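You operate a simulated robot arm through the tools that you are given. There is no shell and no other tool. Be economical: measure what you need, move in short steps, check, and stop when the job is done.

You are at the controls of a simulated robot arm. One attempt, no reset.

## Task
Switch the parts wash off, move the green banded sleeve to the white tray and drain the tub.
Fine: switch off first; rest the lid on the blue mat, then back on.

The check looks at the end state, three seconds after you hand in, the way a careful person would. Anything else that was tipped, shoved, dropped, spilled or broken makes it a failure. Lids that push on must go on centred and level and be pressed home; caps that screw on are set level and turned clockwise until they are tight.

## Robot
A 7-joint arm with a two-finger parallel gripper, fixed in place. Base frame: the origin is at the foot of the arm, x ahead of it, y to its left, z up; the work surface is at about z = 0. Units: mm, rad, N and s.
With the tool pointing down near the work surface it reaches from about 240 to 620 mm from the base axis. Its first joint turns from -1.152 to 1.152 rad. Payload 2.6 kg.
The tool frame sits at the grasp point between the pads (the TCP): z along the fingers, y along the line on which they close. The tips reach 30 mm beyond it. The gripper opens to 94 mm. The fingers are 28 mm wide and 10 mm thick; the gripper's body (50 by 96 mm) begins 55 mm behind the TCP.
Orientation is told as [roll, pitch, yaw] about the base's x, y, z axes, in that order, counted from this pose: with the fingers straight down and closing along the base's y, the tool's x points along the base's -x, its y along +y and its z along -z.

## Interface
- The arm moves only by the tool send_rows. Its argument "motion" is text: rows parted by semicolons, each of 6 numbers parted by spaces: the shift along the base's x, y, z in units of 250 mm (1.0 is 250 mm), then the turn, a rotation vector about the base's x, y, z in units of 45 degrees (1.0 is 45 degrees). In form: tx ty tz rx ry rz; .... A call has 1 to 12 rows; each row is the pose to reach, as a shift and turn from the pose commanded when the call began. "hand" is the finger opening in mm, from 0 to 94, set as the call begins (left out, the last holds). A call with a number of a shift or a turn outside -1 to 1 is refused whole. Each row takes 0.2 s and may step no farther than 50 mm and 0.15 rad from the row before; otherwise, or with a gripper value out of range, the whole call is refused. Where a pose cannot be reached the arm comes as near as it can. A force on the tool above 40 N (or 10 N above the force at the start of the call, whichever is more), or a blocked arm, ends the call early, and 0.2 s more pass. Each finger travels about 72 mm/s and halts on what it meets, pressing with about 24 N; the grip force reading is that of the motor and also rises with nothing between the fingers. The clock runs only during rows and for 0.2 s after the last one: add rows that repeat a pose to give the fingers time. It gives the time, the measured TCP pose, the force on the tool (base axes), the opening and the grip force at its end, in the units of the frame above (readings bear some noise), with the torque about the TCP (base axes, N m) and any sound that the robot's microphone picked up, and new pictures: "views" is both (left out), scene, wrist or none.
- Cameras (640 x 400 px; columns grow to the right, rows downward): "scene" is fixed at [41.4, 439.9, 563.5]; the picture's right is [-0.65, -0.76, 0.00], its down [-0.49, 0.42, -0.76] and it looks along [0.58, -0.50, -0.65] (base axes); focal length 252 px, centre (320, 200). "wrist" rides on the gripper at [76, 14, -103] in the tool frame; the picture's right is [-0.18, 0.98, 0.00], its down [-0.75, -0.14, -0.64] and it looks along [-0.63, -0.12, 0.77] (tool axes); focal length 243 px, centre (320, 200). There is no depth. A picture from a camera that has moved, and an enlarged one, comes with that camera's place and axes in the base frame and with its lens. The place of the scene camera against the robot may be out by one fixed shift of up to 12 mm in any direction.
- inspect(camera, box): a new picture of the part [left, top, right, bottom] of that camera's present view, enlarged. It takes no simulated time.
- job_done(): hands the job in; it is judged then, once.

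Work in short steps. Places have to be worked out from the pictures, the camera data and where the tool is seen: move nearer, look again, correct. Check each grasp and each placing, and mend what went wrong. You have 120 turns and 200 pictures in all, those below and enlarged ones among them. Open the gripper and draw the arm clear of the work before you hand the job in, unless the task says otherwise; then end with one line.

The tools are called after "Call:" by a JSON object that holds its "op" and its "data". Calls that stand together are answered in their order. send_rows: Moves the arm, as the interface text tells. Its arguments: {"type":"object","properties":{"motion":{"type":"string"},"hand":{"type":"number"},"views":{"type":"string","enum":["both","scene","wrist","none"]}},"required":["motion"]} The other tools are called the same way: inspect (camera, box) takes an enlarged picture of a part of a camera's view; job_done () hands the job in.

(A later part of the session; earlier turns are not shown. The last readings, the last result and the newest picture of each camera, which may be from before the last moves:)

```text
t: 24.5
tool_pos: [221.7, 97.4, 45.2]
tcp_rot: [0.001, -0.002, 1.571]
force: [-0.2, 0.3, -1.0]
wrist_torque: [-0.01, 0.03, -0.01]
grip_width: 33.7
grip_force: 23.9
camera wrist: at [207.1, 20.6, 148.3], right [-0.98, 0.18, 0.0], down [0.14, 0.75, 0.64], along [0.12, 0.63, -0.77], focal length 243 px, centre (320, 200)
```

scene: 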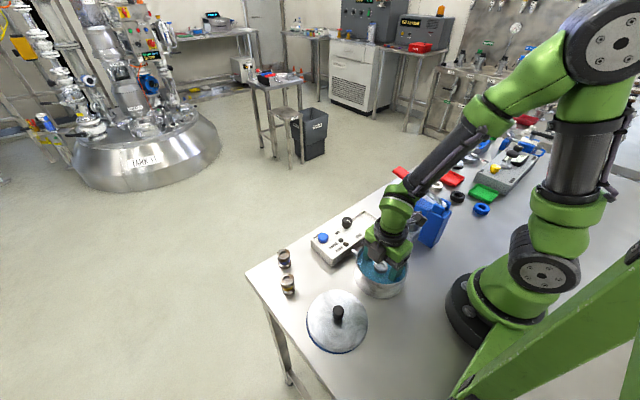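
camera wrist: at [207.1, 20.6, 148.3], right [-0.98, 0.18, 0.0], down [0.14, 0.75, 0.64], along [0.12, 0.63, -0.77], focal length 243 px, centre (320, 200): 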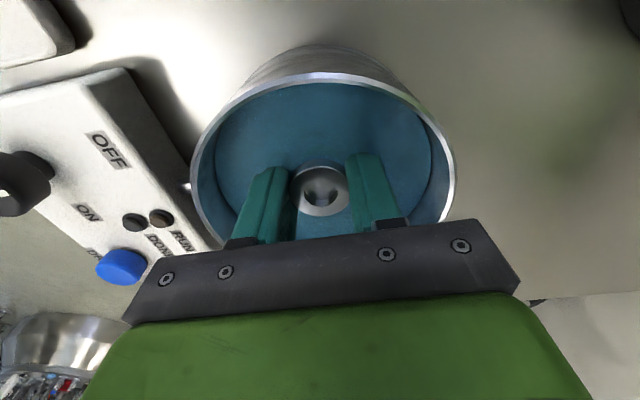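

Gripped at 33.7 mm. I lift slowly, straight up out of the liquid, and check the band.

Call:
{"op": "send_rows", "data": {"motion": "0 0 0.03 0 0 0; 0 0 0.07 0 0 0; 0 0 0.13 0 0 0; 0 0 0.2 0 0 0; 0 0 0.28 0 0 0; 0 0 0.38 0 0 0; 0 0 0.48 0 0 0; 0 0 0.48 0 0 0; 0 0 0.48 0 0 0"}}

Call:
{"op": "inspect", "data": {"camera": "scene", "box": [340, 150, 440, 250]}}

Call:
{"op": "inspect", "data": {"camera": "wrist", "box": [200, 0, 440, 200]}}

```text
t: 26.5
tool_pos: [219.6, 97.3, 165.6]
tcp_rot: [-0.002, 0.0, 1.571]
force: [-0.7, -1.0, -0.7]
wrist_torque: [-0.02, 0.01, 0.01]
grip_width: 33.6
grip_force: 24.2
camera wrist: at [205.8, 20.5, 267.8], right [-0.98, 0.18, 0.0], down [0.14, 0.75, 0.64], along [0.12, 0.63, -0.77], focal length 243 px, centre (320, 200)
```

scene: 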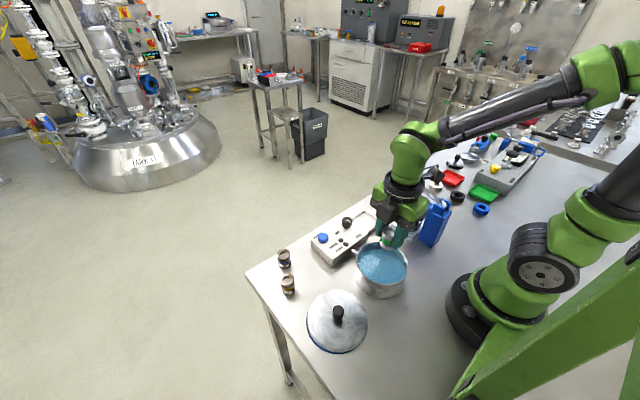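
wrist: 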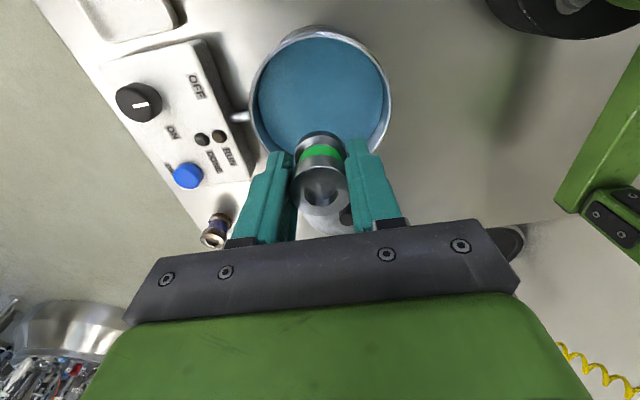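

```text
4.00 times, centred on (390, 200) of scene
camera zoom: at [41.4, 439.9, 563.5], right [-0.65, -0.76, 0.0], down [-0.49, 0.42, -0.76], along [0.58, -0.5, -0.65], focal length 1008 px, centre (40, 200)
```

zoom: 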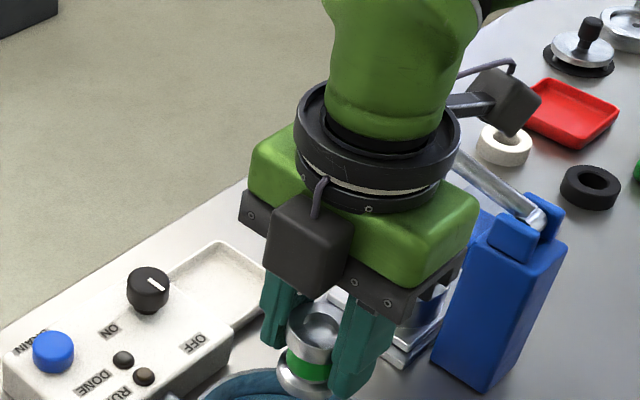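

```text
2.00 times, centred on (320, 100) of wrist
camera zoom: at [205.8, 20.5, 267.8], right [-0.98, 0.18, 0.0], down [0.14, 0.75, 0.64], along [0.12, 0.63, -0.77], focal length 485 px, centre (320, 400)
```

zoom: 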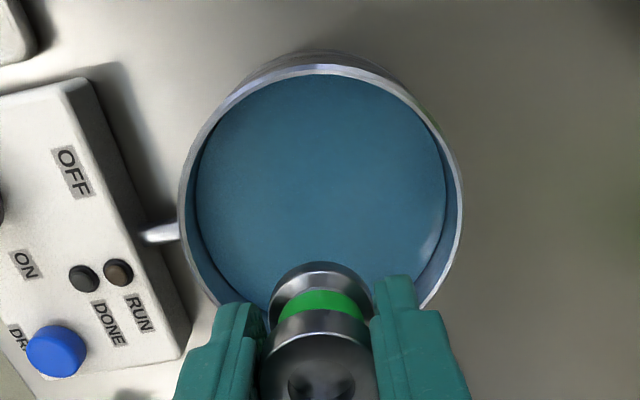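

It is the green-banded sleeve, held upright. I let it drip a second, then carry it toward the tray at (364, -18), turning the gripper back to yaw 0 so the wrist camera stays clear of the press handle.

Call:
{"op": "send_rows", "data": {"motion": "0 0 0 0 0 0; 0 0 0 0 0 0; 0 0 0 0 0 0; 0 0 0 0 0 0; 0 0 0 0 0 0; 0 0 0.14 0 0 0; 0.05 -0.04 0.14 0 0 -0.167; 0.1 -0.08 0.14 0 0 -0.333; 0.15 -0.12 0.14 0 0 -0.5; 0.2 -0.16 0.14 0 0 -0.667; 0.25 -0.2 0.14 0 0 -0.833; 0.3 -0.24 0.14 0 0 -1", "views": "none"}}

Call:
{"op": "send_rows", "data": {"motion": "0.05 -0.04 0 0 0 -0.167; 0.1 -0.08 0 0 0 -0.333; 0.15 -0.12 0 0 0 -0.5; 0.2 -0.16 0 0 0 -0.667; 0.25 -0.2 0 0 0 -0.833; 0.273 -0.221 0 0 0 -1; 0.273 -0.221 -0.2 0 0 -1; 0.273 -0.221 -0.3 0 0 -1; 0.273 -0.221 -0.3 0 0 -1"}}

Call:
{"op": "inspect", "data": {"camera": "scene", "box": [320, 150, 440, 250]}}

```text
t: 29.1
tool_pos: [295.8, 37.8, 202.0]
tcp_rot: [-0.002, -0.001, 0.782]
force: [1.3, 0.7, -1.1]
wrist_torque: [0.04, 0.01, 0.0]
grip_width: 33.5
grip_force: 24.0
```

```text
t: 31.1
tool_pos: [365.2, -15.9, 123.8]
tcp_rot: [-0.002, -0.001, -0.001]
force: [0.5, 0.7, -1.4]
wrist_torque: [0.03, -0.03, 0.01]
grip_width: 33.5
grip_force: 23.8
camera wrist: at [288.6, -3.2, 227.0], right [0.19, 0.98, 0.0], down [0.75, -0.14, 0.64], along [0.63, -0.12, -0.77], focal length 243 px, centre (320, 200)
```

scene: 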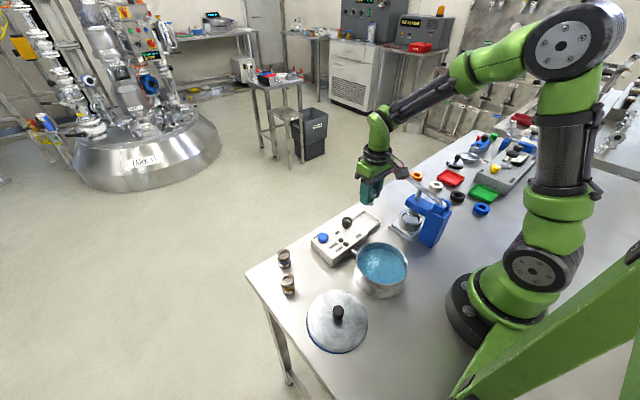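
wrist: 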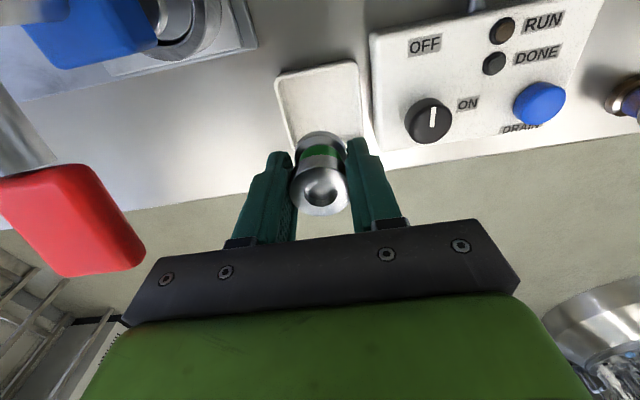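

```text
4.00 times, centred on (380, 200) of scene
camera zoom: at [41.4, 439.9, 563.5], right [-0.65, -0.76, 0.0], down [-0.49, 0.42, -0.76], along [0.58, -0.5, -0.65], focal length 1008 px, centre (80, 200)
```

zoom: 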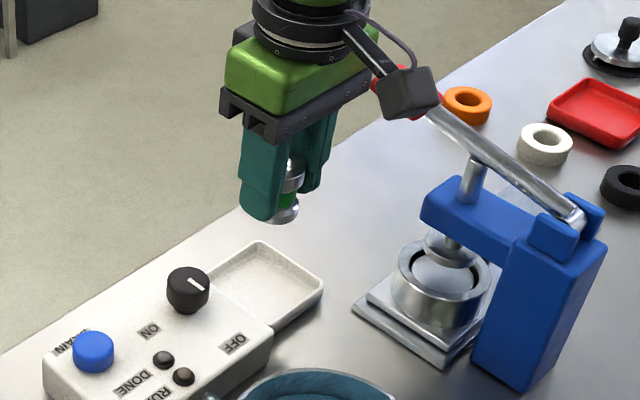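

Tray centre reconfirmed at (363, -15). I lower the sleeve slowly until it touches the tray floor.

Call:
{"op": "send_rows", "data": {"motion": "-0.002 0.01 -0.15 0 0 0; -0.002 0.01 -0.27 0 0 0; -0.002 0.01 -0.3 0 0 0; -0.002 0.01 -0.312 0 0 0; -0.002 0.01 -0.32 0 0 0; -0.002 0.01 -0.326 0 0 0; -0.002 0.01 -0.332 0 0 0; -0.002 0.01 -0.338 0 0 0; -0.002 0.01 -0.344 0 0 0"}}

Call:
{"op": "inspect", "data": {"camera": "scene", "box": [320, 150, 440, 250]}}

```text
t: 33.0
tool_pos: [362.7, -14.0, 43.3]
tcp_rot: [-0.002, -0.004, -0.003]
force: [-2.4, 0.1, 5.8]
wrist_torque: [0.03, -0.01, -0.01]
grip_width: 33.7
grip_force: 24.0
stopped in row 9: the force on the tool passed its limit at 44 N (the readings are from after the stop); the commanded pose is now the measured one
camera wrist: at [287.6, -0.6, 145.7], right [0.19, 0.98, 0.0], down [0.75, -0.14, 0.64], along [0.63, -0.12, -0.76], focal length 243 px, centre (320, 200)
```

scene: 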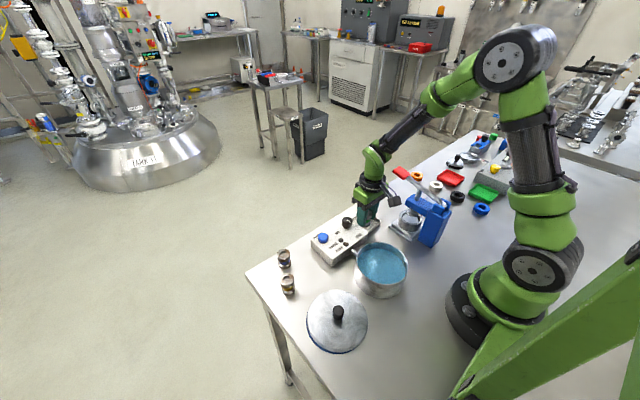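
wrist: 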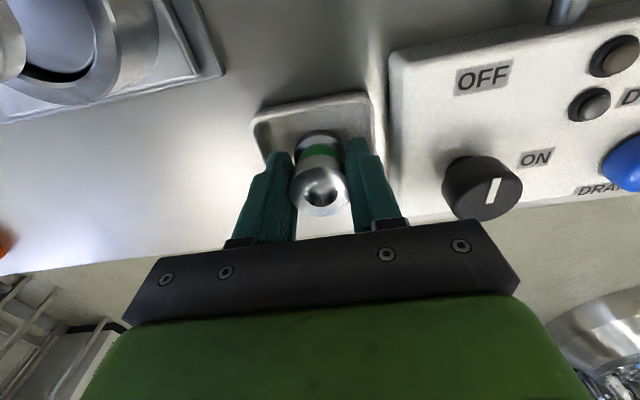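

```text
4.00 times, centred on (380, 200) of scene
camera zoom: at [41.4, 439.9, 563.5], right [-0.65, -0.76, 0.0], down [-0.49, 0.42, -0.76], along [0.58, -0.5, -0.65], focal length 1008 px, centre (80, 200)
```

zoom: 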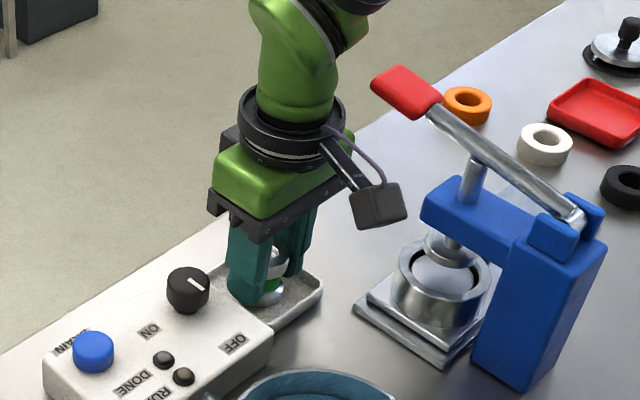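

Sleeve touched the tray floor (TCP z≈43). I open just a little (40 mm) to avoid the tray walls and rise.

Call:
{"op": "send_rows", "data": {"motion": "0 0 0 0 0 0; 0 0 0 0 0 0; 0 0 0.06 0 0 0; 0 0 0.15 0 0 0; 0 0 0.3 0 0 0; 0 0 0.45 0 0 0; 0 0 0.45 0 0 0", "hand": 40}}

Call:
{"op": "inspect", "data": {"camera": "scene", "box": [300, 170, 420, 280]}}

```text
t: 34.6
tool_pos: [364.9, -12.7, 155.6]
tcp_rot: [-0.002, -0.001, -0.003]
force: [1.3, -0.3, -0.3]
wrist_torque: [0.0, 0.0, 0.03]
grip_width: 40.0
grip_force: 0.1
camera wrist: at [288.8, 0.4, 258.7], right [0.19, 0.98, 0.0], down [0.75, -0.14, 0.64], along [0.63, -0.12, -0.77], focal length 243 px, centre (320, 200)
```

scene: 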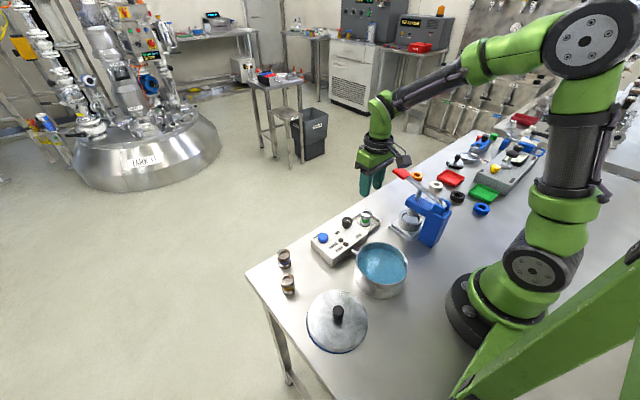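
wrist: 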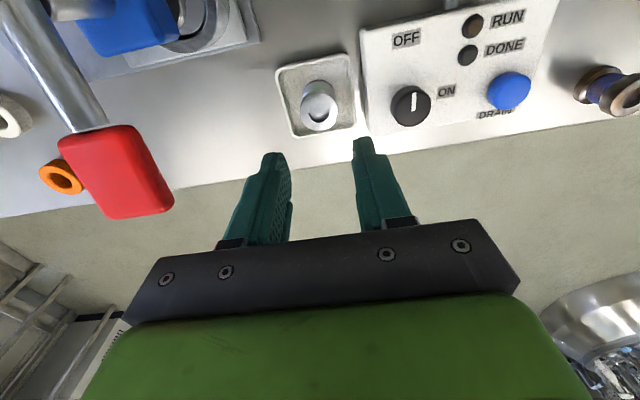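

```text
3.64 times, centred on (360, 225) of scene
camera zoom: at [41.4, 439.9, 563.5], right [-0.65, -0.76, 0.0], down [-0.49, 0.42, -0.76], along [0.58, -0.5, -0.65], focal length 916 px, centre (174, 109)
```

zoom: 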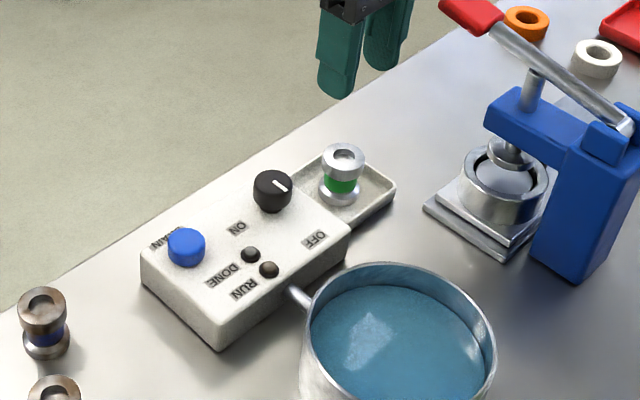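

Sleeve stands upright in the tray. Next the drain button at about (377, 143): I close the fingers and go above it.

Call:
{"op": "send_rows", "data": {"motion": "0.01 0.14 0 0 0 0; 0.02 0.3 0 0 0 0; 0.04 0.46 0 0 0 0; 0.057 0.6 0 0 0 0; 0.057 0.628 -0.1 0 0 0; 0.057 0.628 -0.22 0 0 0; 0.057 0.628 -0.22 0 0 0", "hand": 0}}

Call:
{"op": "inspect", "data": {"camera": "scene", "box": [280, 180, 400, 280]}}

```text
t: 36.2
tool_pos: [376.9, 142.3, 98.9]
tcp_rot: [-0.002, -0.004, -0.003]
force: [-0.3, -0.1, 1.0]
wrist_torque: [-0.01, 0.02, 0.0]
grip_width: 0.0
grip_force: 24.1
camera wrist: at [300.4, 155.8, 201.8], right [0.19, 0.98, 0.0], down [0.75, -0.14, 0.64], along [0.63, -0.12, -0.76], focal length 243 px, centre (320, 200)
```

scene: 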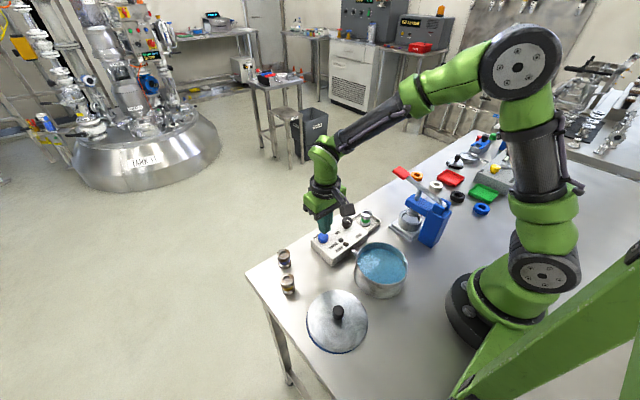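
wrist: 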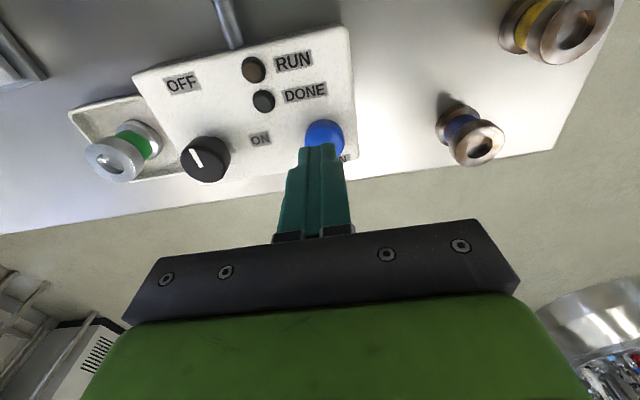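

```text
4.00 times, centred on (340, 230) of scene
camera zoom: at [41.4, 439.9, 563.5], right [-0.65, -0.76, 0.0], down [-0.49, 0.42, -0.76], along [0.58, -0.5, -0.65], focal length 1008 px, centre (240, 80)
```

zoom: 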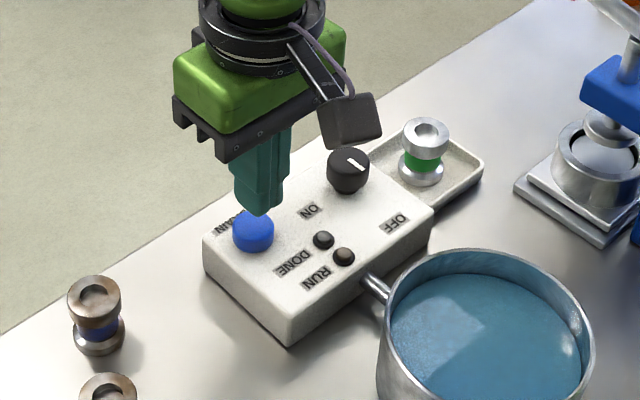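

Fingers are over the button. I press down slowly until force rises.

Call:
{"op": "send_rows", "data": {"motion": "0 0.006 -0.05 0 0 0; 0 0.006 -0.08 0 0 0; 0 0.006 -0.09 0 0 0; 0 0.006 -0.098 0 0 0; 0 0.006 -0.106 0 0 0; 0 0.006 -0.114 0 0 0; 0 0.006 -0.122 0 0 0; 0 0.006 -0.13 0 0 0; 0 0.006 -0.138 0 0 0"}}

Call:
{"op": "inspect", "data": {"camera": "scene", "box": [280, 200, 420, 310]}}

```text
t: 38.0
tool_pos: [381.4, 144.5, 73.0]
tcp_rot: [0.004, -0.013, -0.003]
force: [-4.9, -1.3, 23.5]
wrist_torque: [-0.05, 0.47, 0.02]
grip_width: 0.2
grip_force: 23.7
heard: click
stopped in row 8: the force on the tool passed its limit at 42 N (the readings are from after the stop); the commanded pose is now the measured one
camera wrist: at [303.6, 158.7, 174.9], right [0.19, 0.98, 0.01], down [0.74, -0.15, 0.65], along [0.64, -0.12, -0.76], focal length 243 px, centre (320, 200)
```

scene: 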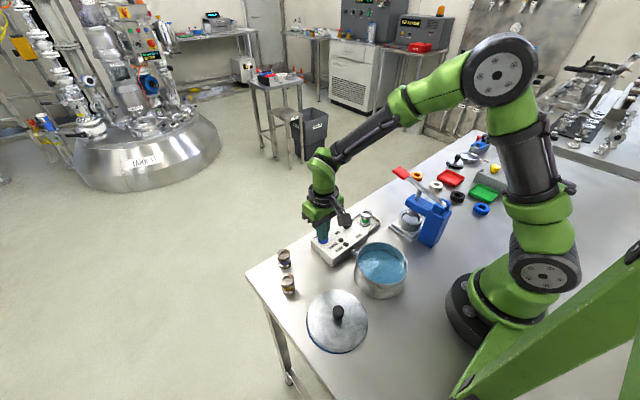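
wrist: 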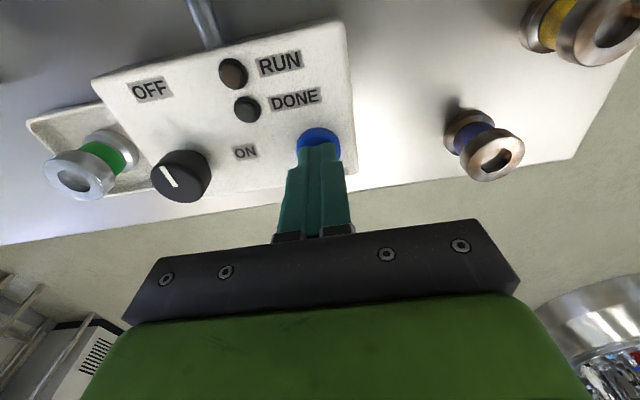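

```text
3.64 times, centred on (350, 255) of scene
camera zoom: at [41.2, 439.8, 563.6], right [-0.65, -0.76, 0.0], down [-0.49, 0.42, -0.76], along [0.58, -0.5, -0.65], focal length 916 px, centre (211, 0)
```

zoom: 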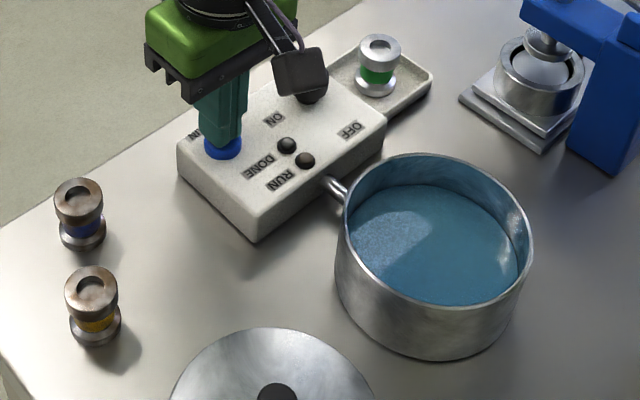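

A click, and the level is already falling. I lift off and watch whether it keeps draining.

Call:
{"op": "send_rows", "data": {"motion": "0 0 0.04 0 0 0; 0 0 0.2 0 0 0; 0 0 0.4 0 0 0; 0 0 0.55 0 0 0; 0 0 0.55 0 0 0; 0 0 0.55 0 0 0; 0 0 0.55 0 0 0; 0 0 0.55 0 0 0", "views": "scene"}}

Call:
{"op": "inspect", "data": {"camera": "scene", "box": [280, 200, 420, 310]}}

```text
t: 39.8
tool_pos: [377.9, 145.3, 208.5]
tcp_rot: [0.0, -0.006, -0.005]
force: [-0.5, -0.2, 0.6]
wrist_torque: [0.0, 0.02, -0.02]
grip_width: 0.1
grip_force: 24.3
```

scene: 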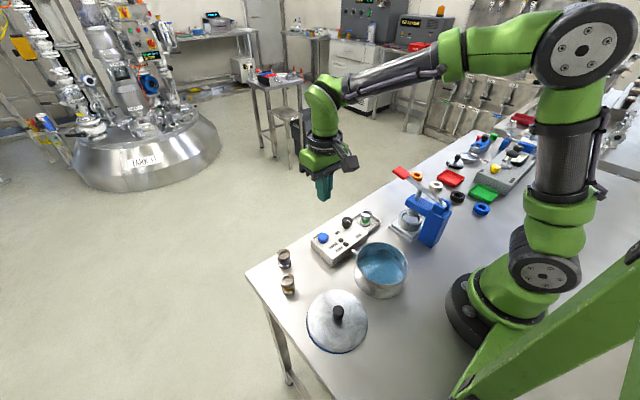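

```text
3.64 times, centred on (350, 255) of scene
camera zoom: at [41.4, 439.9, 563.5], right [-0.65, -0.76, 0.0], down [-0.49, 0.42, -0.76], along [0.58, -0.5, -0.65], focal length 916 px, centre (211, 0)
```

zoom: 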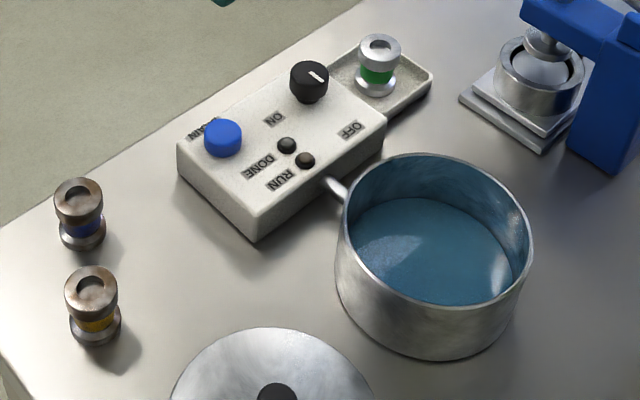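

The level keeps going down. I turn the gripper to yaw 90° while moving to above the lid, and check the level on the way.

Call:
{"op": "send_rows", "data": {"motion": "-0.055 0.03 0 0 0.008 0.167; -0.11 0.06 0 0 0.008 0.333; -0.165 0.09 0 0 0.008 0.5; -0.22 0.12 0 0 0.008 0.667; -0.27 0.15 0 0 0.008 0.833; -0.325 0.182 0 0 0.008 1; -0.325 0.182 0 0 0.008 1", "hand": 50, "views": "none"}}

Call:
{"op": "send_rows", "data": {"motion": "-0.06 0.04 0 0 0 0.167; -0.12 0.08 0 0 0 0.333; -0.18 0.12 0 0 0 0.5; -0.24 0.16 0 0 0 0.667; -0.3 0.19 0 0 0 0.833; -0.356 0.222 0 0 0 1; -0.356 0.222 -0.16 0 0 1; -0.356 0.222 -0.32 0 0 1; -0.356 0.222 -0.32 0 0 1"}}

Call:
{"op": "inspect", "data": {"camera": "scene", "box": [280, 200, 420, 310]}}

```text
t: 41.4
tool_pos: [297.1, 189.5, 208.4]
tcp_rot: [0.001, 0.001, 0.783]
force: [0.3, -0.1, -0.4]
wrist_torque: [0.03, 0.01, 0.02]
grip_width: 49.9
grip_force: 0.1
```

```text
t: 43.4
tool_pos: [209.0, 248.2, 126.8]
tcp_rot: [0.003, 0.001, 1.567]
force: [0.6, 0.7, 0.1]
wrist_torque: [-0.01, 0.01, 0.04]
grip_width: 50.2
grip_force: 0.1
camera wrist: at [195.0, 171.0, 229.3], right [-0.98, 0.19, 0.0], down [0.15, 0.75, 0.64], along [0.12, 0.63, -0.77], focal length 243 px, centre (320, 200)
```

scene: 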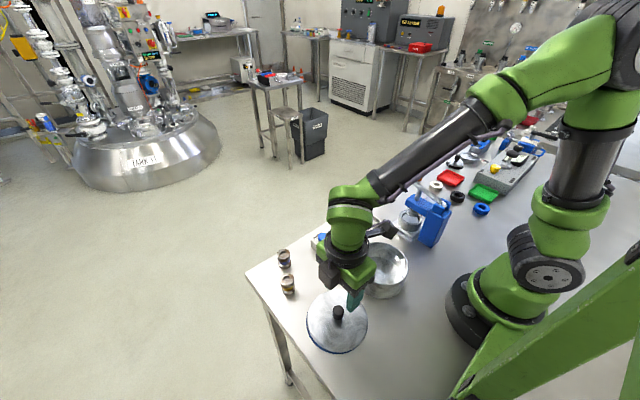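
wrist: 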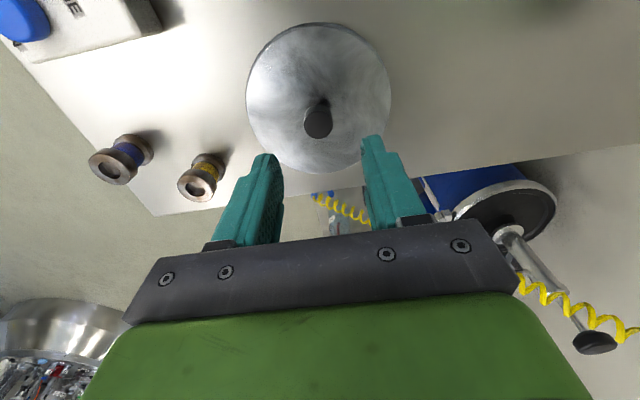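

```text
3.64 times, centred on (350, 255) of scene
camera zoom: at [41.4, 439.9, 563.5], right [-0.65, -0.76, 0.0], down [-0.49, 0.42, -0.76], along [0.58, -0.5, -0.65], focal length 916 px, centre (211, 0)
```

zoom: 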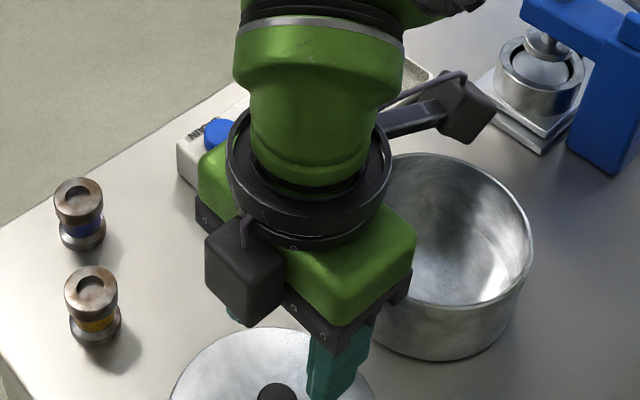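

The tub is fully drained. Lid knob at (210.5, 246); I descend around it, nearly to the earlier grip height.

Call:
{"op": "send_rows", "data": {"motion": "0.003 -0.008 -0.12 0 0 0; 0.003 -0.008 -0.24 0 0 0; 0.003 -0.008 -0.3 0 0 0; 0.003 -0.008 -0.3 0 0 0; 0.003 -0.008 -0.3 0 0 0", "hand": 50}}

```text
t: 44.6
tool_pos: [209.4, 244.5, 52.0]
tcp_rot: [0.002, 0.001, 1.565]
force: [0.1, 0.2, 0.7]
wrist_torque: [-0.01, 0.0, -0.01]
grip_width: 49.9
grip_force: 0.1
camera wrist: at [195.6, 167.6, 154.2], right [-0.98, 0.19, 0.0], down [0.15, 0.75, 0.64], along [0.12, 0.63, -0.77], focal length 243 px, centre (320, 200)
```

scene: 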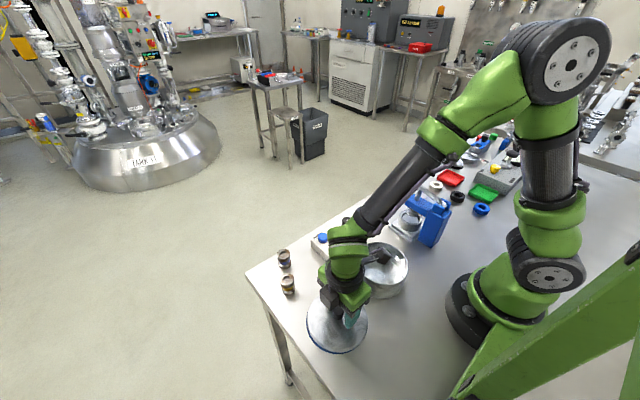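
wrist: 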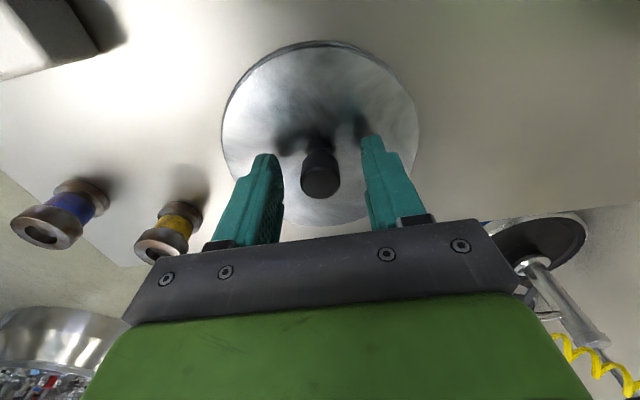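

Aligned; I lower 6 mm to the original grip height and close.

Call:
{"op": "send_rows", "data": {"motion": "0.002 0.003 -0.024 0 0 0; 0.002 0.003 -0.024 0 0 0; 0.002 0.003 -0.024 0 0 0; 0.002 0.003 -0.024 0 0 0; 0.002 0.003 -0.024 0 0 0", "hand": 15, "views": "wrist"}}

```text
t: 45.8
tool_pos: [210.5, 244.8, 45.6]
tcp_rot: [-0.001, 0.0, 1.566]
force: [0.2, -4.7, 28.1]
wrist_torque: [0.02, -0.28, -0.05]
grip_width: 23.0
grip_force: 24.3
camera wrist: at [196.1, 168.4, 148.6], right [-0.98, 0.19, 0.0], down [0.14, 0.75, 0.64], along [0.12, 0.63, -0.77], focal length 243 px, centre (320, 200)
```

wrist: 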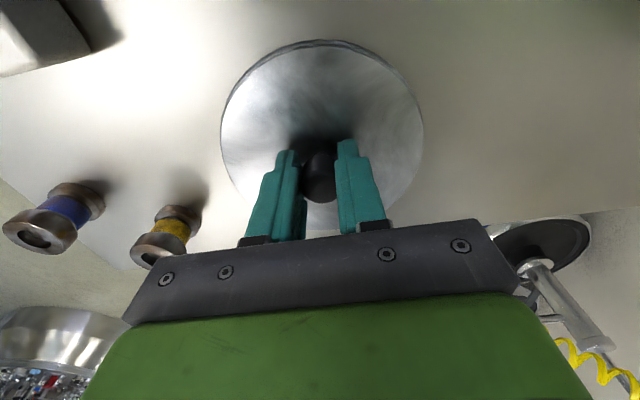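

Lid re-gripped the same way. Lifting it up.

Call:
{"op": "send_rows", "data": {"motion": "0 0 0.05 0 0 0; 0 0 0.15 0 0 0; 0 0 0.3 0 0 0; 0 0 0.45 0 0 0; 0 0 0.55 0 0 0; 0 0 0.55 0 0 0; 0 0 0.55 0 0 0"}}

Call:
{"op": "inspect", "data": {"camera": "scene", "box": [280, 190, 440, 360]}}

```text
t: 47.4
tool_pos: [209.9, 244.4, 183.2]
tcp_rot: [0.002, 0.001, 1.565]
force: [-0.4, -0.7, -0.3]
wrist_torque: [-0.01, 0.01, 0.03]
grip_width: 23.4
grip_force: 23.3
camera wrist: at [196.2, 167.1, 286.1], right [-0.98, 0.19, 0.0], down [0.15, 0.75, 0.64], along [0.12, 0.63, -0.77], focal length 243 px, centre (320, 200)
```

scene: 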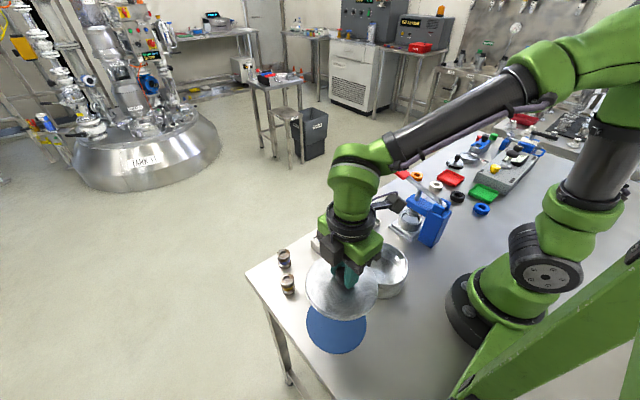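
wrist: 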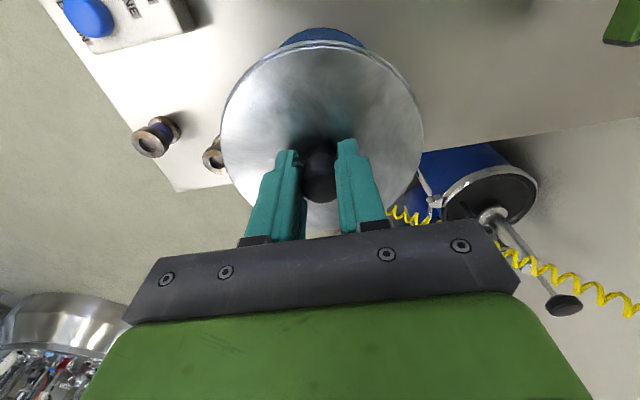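

```text
2.35 times, centred on (360, 275) of scene
camera zoom: at [41.4, 439.9, 563.5], right [-0.65, -0.76, 0.0], down [-0.49, 0.42, -0.76], along [0.58, -0.5, -0.65], focal length 593 px, centre (226, 24)
```

zoom: 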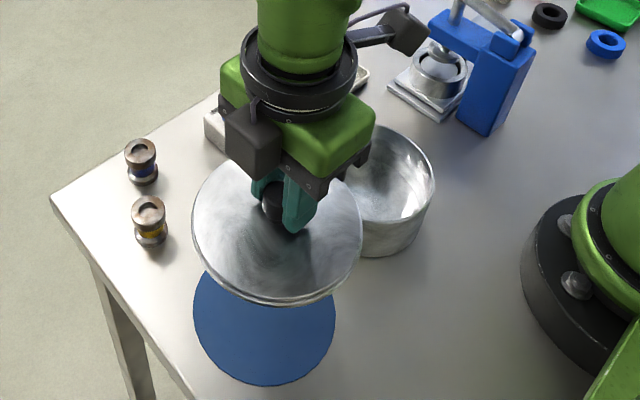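

Lid is held level. I carry it over the tub and stop about 25 mm above the seat to check centring.

Call:
{"op": "send_rows", "data": {"motion": "0.008 -0.12 0 0 0 0; 0.016 -0.28 0 0 0 0; 0.024 -0.44 0 0 0 0; 0.039 -0.56 0 0 0 0; 0.039 -0.603 -0.06 0 0 0; 0.039 -0.603 -0.16 0 0 0; 0.039 -0.603 -0.2 0 0 0; 0.039 -0.603 -0.2 0 0 0"}}

Call:
{"op": "inspect", "data": {"camera": "scene", "box": [320, 190, 440, 310]}}

```text
t: 49.2
tool_pos: [219.8, 92.6, 133.0]
tcp_rot: [0.003, 0.001, 1.566]
force: [-0.4, -0.8, -1.4]
wrist_torque: [-0.01, 0.0, -0.02]
grip_width: 23.1
grip_force: 24.1
camera wrist: at [204.6, 16.0, 236.6], right [-0.98, 0.19, 0.0], down [0.15, 0.75, 0.64], along [0.12, 0.63, -0.77], focal length 243 px, centre (320, 200)
```

scene: 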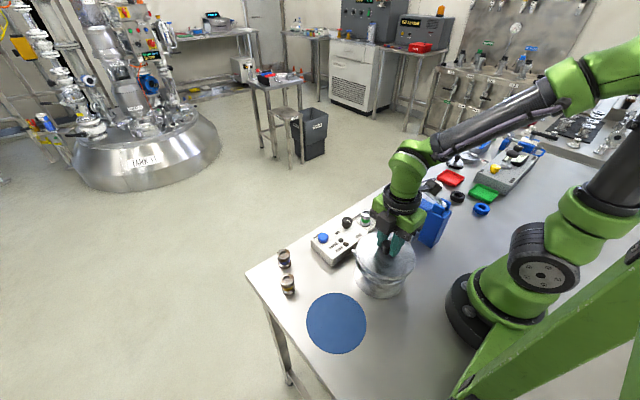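
wrist: 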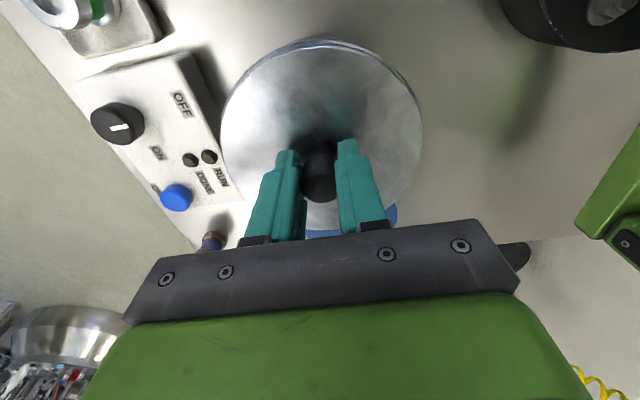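

```text
3.33 times, centred on (380, 250) of scene
camera zoom: at [41.4, 439.9, 563.5], right [-0.65, -0.76, 0.0], down [-0.49, 0.42, -0.76], along [0.58, -0.5, -0.65], focal length 840 px, centre (120, 33)
```

zoom: 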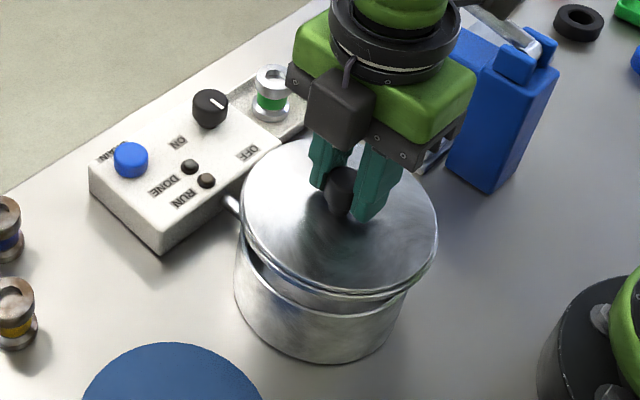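

Position looks centred; I nudge +1 mm in y and lower slowly toward the seat.

Call:
{"op": "send_rows", "data": {"motion": "0 0.004 -0.04 0 0 0; 0 0.004 -0.07 0 0 0; 0 0.004 -0.08 0 0 0; 0 0.004 -0.08 0 0 0"}}

Call:
{"op": "inspect", "data": {"camera": "scene", "box": [330, 210, 430, 310]}}

```text
t: 50.2
tool_pos: [219.1, 94.1, 113.1]
tcp_rot: [0.003, 0.001, 1.567]
force: [0.9, -0.1, -1.5]
wrist_torque: [-0.01, 0.0, -0.04]
grip_width: 23.1
grip_force: 24.0
camera wrist: at [204.4, 17.4, 215.7], right [-0.98, 0.19, 0.0], down [0.15, 0.75, 0.64], along [0.12, 0.63, -0.77], focal length 243 px, centre (320, 200)
```

scene: 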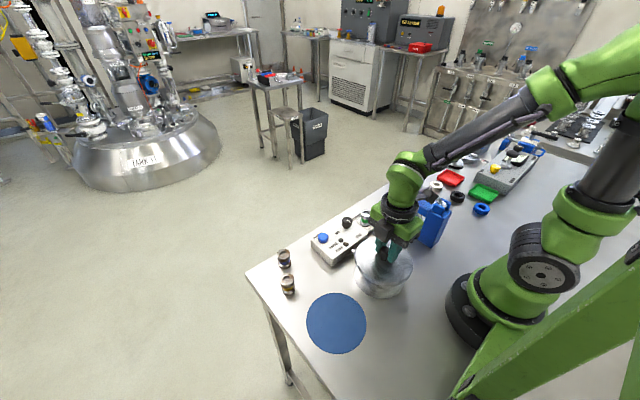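
wrist: 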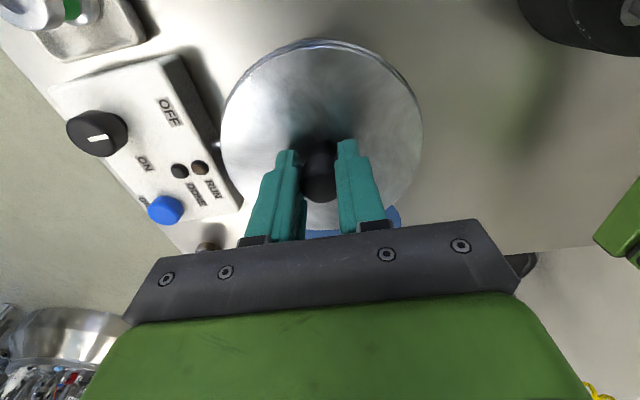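

```text
4.00 times, centred on (380, 260) of scene
camera zoom: at [41.4, 439.9, 563.5], right [-0.65, -0.76, 0.0], down [-0.49, 0.42, -0.76], along [0.58, -0.5, -0.65], focal length 1008 px, centre (80, -40)
```

zoom: 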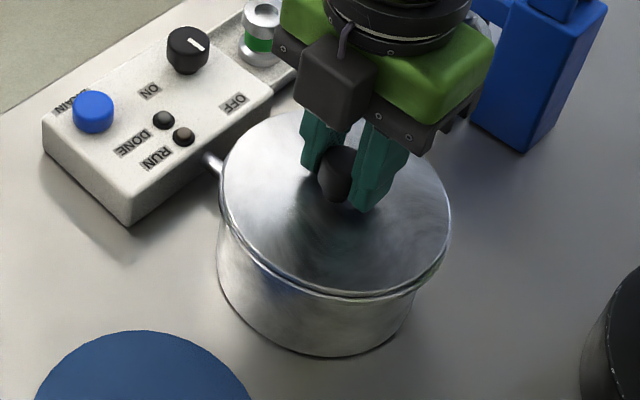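

The panel features match those in the earlier picture taken at this same pose, so it's centred. Now I press down in small steps, listening for the snap.

Call:
{"op": "send_rows", "data": {"motion": "0 0 -0.012 0 0 0; 0 0 -0.02 0 0 0; 0 0 -0.026 0 0 0; 0 0 -0.032 0 0 0; 0 0 -0.038 0 0 0; 0 0 -0.044 0 0 0; 0 0 -0.05 0 0 0"}}

Call:
{"op": "inspect", "data": {"camera": "scene", "box": [330, 210, 430, 310]}}

```text
t: 51.8
tool_pos: [219.4, 95.6, 101.5]
tcp_rot: [0.002, 0.001, 1.566]
force: [-7.5, -5.7, 27.9]
wrist_torque: [0.01, -0.02, 0.01]
grip_width: 23.3
grip_force: 23.4
camera wrist: at [205.1, 17.7, 204.8], right [-0.98, 0.19, 0.0], down [0.15, 0.75, 0.64], along [0.12, 0.63, -0.77], focal length 243 px, centre (320, 200)
```

scene: 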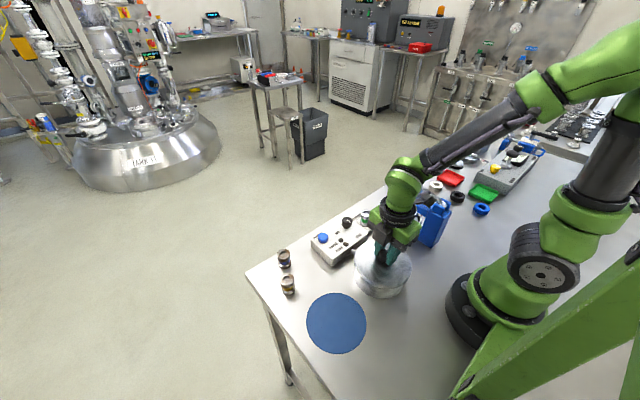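
wrist: 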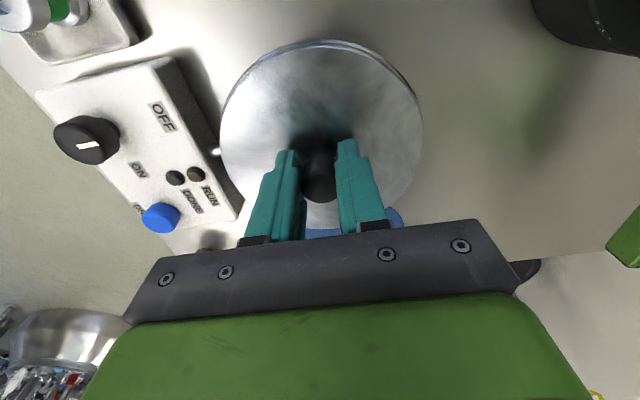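

```text
4.00 times, centred on (380, 260) of scene
camera zoom: at [41.3, 439.8, 563.6], right [-0.65, -0.76, 0.0], down [-0.49, 0.42, -0.76], along [0.58, -0.5, -0.65], focal length 1008 px, centre (80, -40)
```

zoom: 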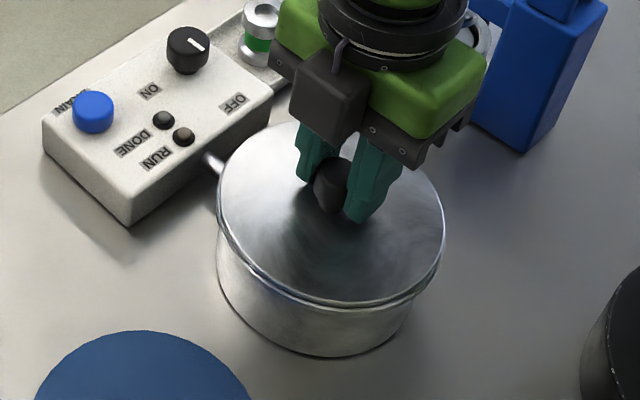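

No snap reported; the lid looks near its original height but I can't be sure it is home. I press further.

Call:
{"op": "send_rows", "data": {"motion": "0 0 -0.006 0 0 0; 0 0 -0.012 0 0 0; 0 0 -0.018 0 0 0; 0 0 -0.024 0 0 0; 0 0 -0.03 0 0 0", "views": "none"}}

```text
t: 52.1
tool_pos: [219.5, 96.2, 102.1]
tcp_rot: [0.0, 0.0, 1.566]
force: [-2.5, 0.0, 2.9]
wrist_torque: [-0.02, -0.18, -0.02]
grip_width: 22.9
grip_force: 24.2
stopped in row 1: the force on the tool passed its limit at 48 N (the readings are from after the stop); the commanded pose is now the measured one
```

Stopped at 48 N with no snap. I release and rise to view the lid.

Call:
{"op": "send_rows", "data": {"motion": "0 0 0 0 0 0; 0 0 0 0 0 0; 0 0 0.08 0 0 0; 0 0 0.2 0 0 0; 0 0 0.36 0 0 0; 0 0 0.36 0 0 0", "hand": 50}}

Call:
{"op": "inspect", "data": {"camera": "scene", "box": [330, 210, 430, 310]}}

Call:
{"op": "inspect", "data": {"camera": "wrist", "box": [220, 0, 420, 200]}}

```text
t: 53.5
tool_pos: [220.4, 93.3, 194.1]
tcp_rot: [0.001, 0.0, 1.564]
force: [0.4, 0.2, -0.1]
wrist_torque: [-0.01, 0.01, 0.04]
grip_width: 50.0
grip_force: 0.0
heard: snap
camera wrist: at [205.5, 16.6, 295.6], right [-0.98, 0.19, 0.0], down [0.15, 0.75, 0.64], along [0.12, 0.63, -0.77], focal length 243 px, centre (320, 200)
```

scene: 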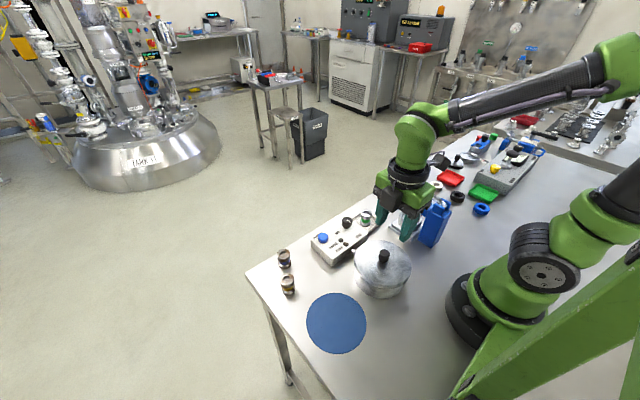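
wrist: 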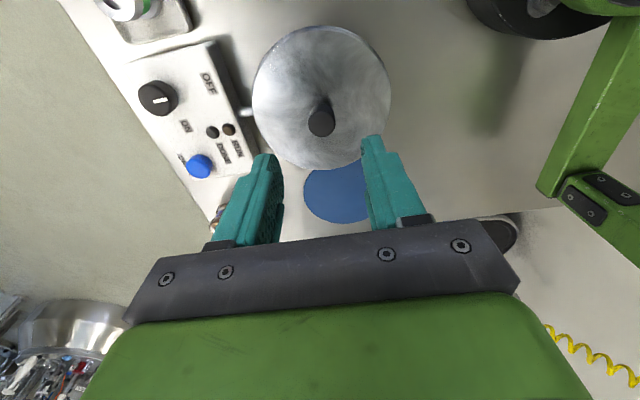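

```text
4.00 times, centred on (380, 260) of scene
camera zoom: at [41.4, 439.9, 563.5], right [-0.65, -0.76, 0.0], down [-0.49, 0.42, -0.76], along [0.58, -0.5, -0.65], focal length 1008 px, centre (80, -40)
```

zoom: 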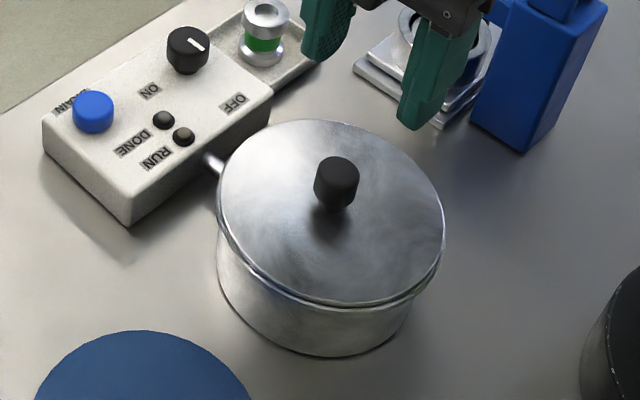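

```text
2.00 times, centred on (320, 100) of wrist
camera zoom: at [205.5, 16.6, 295.6], right [-0.98, 0.19, 0.0], down [0.15, 0.75, 0.64], along [0.12, 0.63, -0.77], focal length 485 px, centre (320, 400)
```

zoom: 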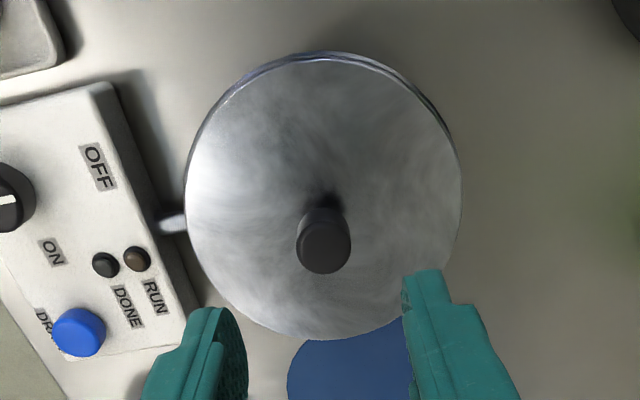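

A snap was heard just then, and the lid appears level at its original height. To be sure, I'll press on the knob's top with closed fingers.

Call:
{"op": "send_rows", "data": {"motion": "0 0 0 0 0 0; 0 0 0 0 0 0; 0 0 0 0 0 0; 0 0.004 -0.12 0 0 0; 0 0.004 -0.2 0 0 0; 0 0.004 -0.2 0 0 0", "hand": 0, "views": "wrist"}}

Call:
{"op": "inspect", "data": {"camera": "scene", "box": [330, 190, 430, 290]}}

```text
t: 54.9
tool_pos: [220.4, 95.7, 141.8]
tcp_rot: [0.002, 0.001, 1.564]
force: [-0.3, -0.8, -0.1]
wrist_torque: [0.01, -0.01, 0.01]
grip_width: 0.0
grip_force: 23.9
camera wrist: at [206.6, 17.9, 244.4], right [-0.98, 0.19, 0.0], down [0.15, 0.75, 0.64], along [0.12, 0.63, -0.77], focal length 243 px, centre (320, 200)
```

wrist: 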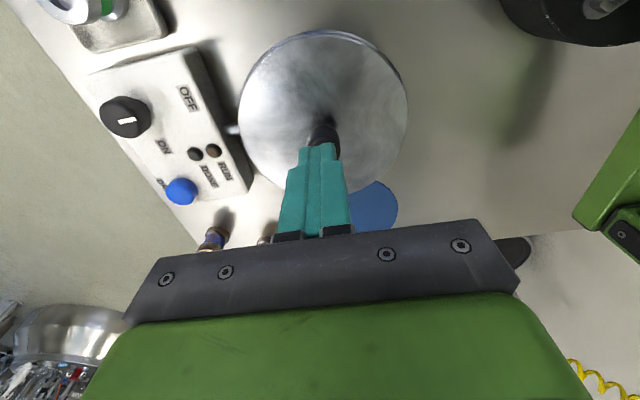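

```text
4.00 times, centred on (380, 240) of scene
camera zoom: at [41.4, 439.9, 563.5], right [-0.65, -0.76, 0.0], down [-0.49, 0.42, -0.76], along [0.58, -0.5, -0.65], focal length 1008 px, centre (80, 40)
```

zoom: 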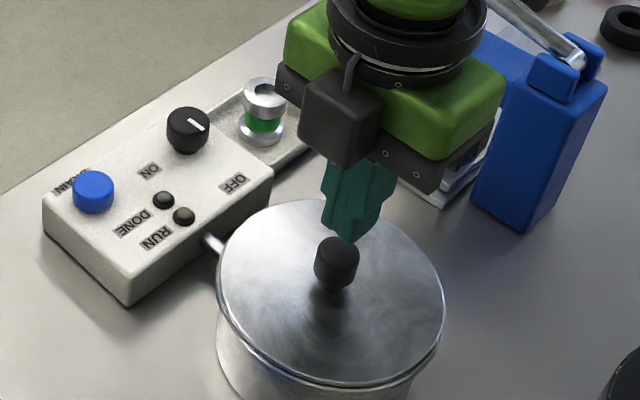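

Closed fingers are just above the knob. I press down in small steps.

Call:
{"op": "send_rows", "data": {"motion": "0 0 -0.03 0 0 0; 0 0 -0.04 0 0 0; 0 0 -0.046 0 0 0; 0 0 -0.052 0 0 0; 0 0 -0.058 0 0 0; 0 0 -0.064 0 0 0; 0 0 -0.07 0 0 0; 0 0 -0.076 0 0 0; 0 0 -0.082 0 0 0; 0 0 -0.088 0 0 0; 0 0 -0.094 0 0 0; 0 0 -0.1 0 0 0", "views": "wrist"}}

```text
t: 56.4
tool_pos: [219.6, 96.1, 127.8]
tcp_rot: [0.002, 0.0, 1.562]
force: [-2.7, -1.5, 5.6]
wrist_torque: [0.0, 0.11, 0.01]
grip_width: 0.1
grip_force: 24.1
stopped in row 7: the force on the tool passed its limit at 48 N (the readings are from after the stop); the commanded pose is now the measured one
camera wrist: at [205.6, 18.2, 229.8], right [-0.98, 0.19, 0.0], down [0.15, 0.75, 0.64], along [0.12, 0.63, -0.77], focal length 243 px, centre (320, 200)
```

wrist: 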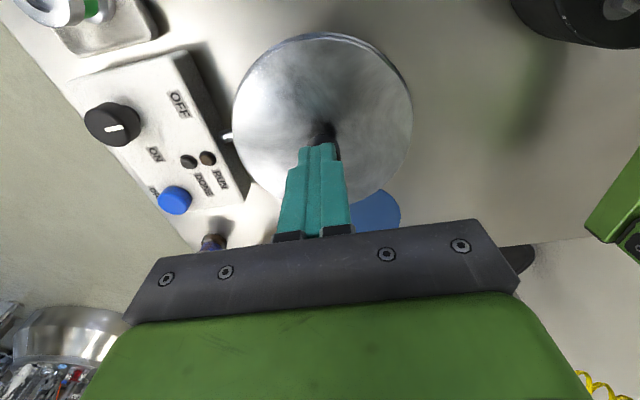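

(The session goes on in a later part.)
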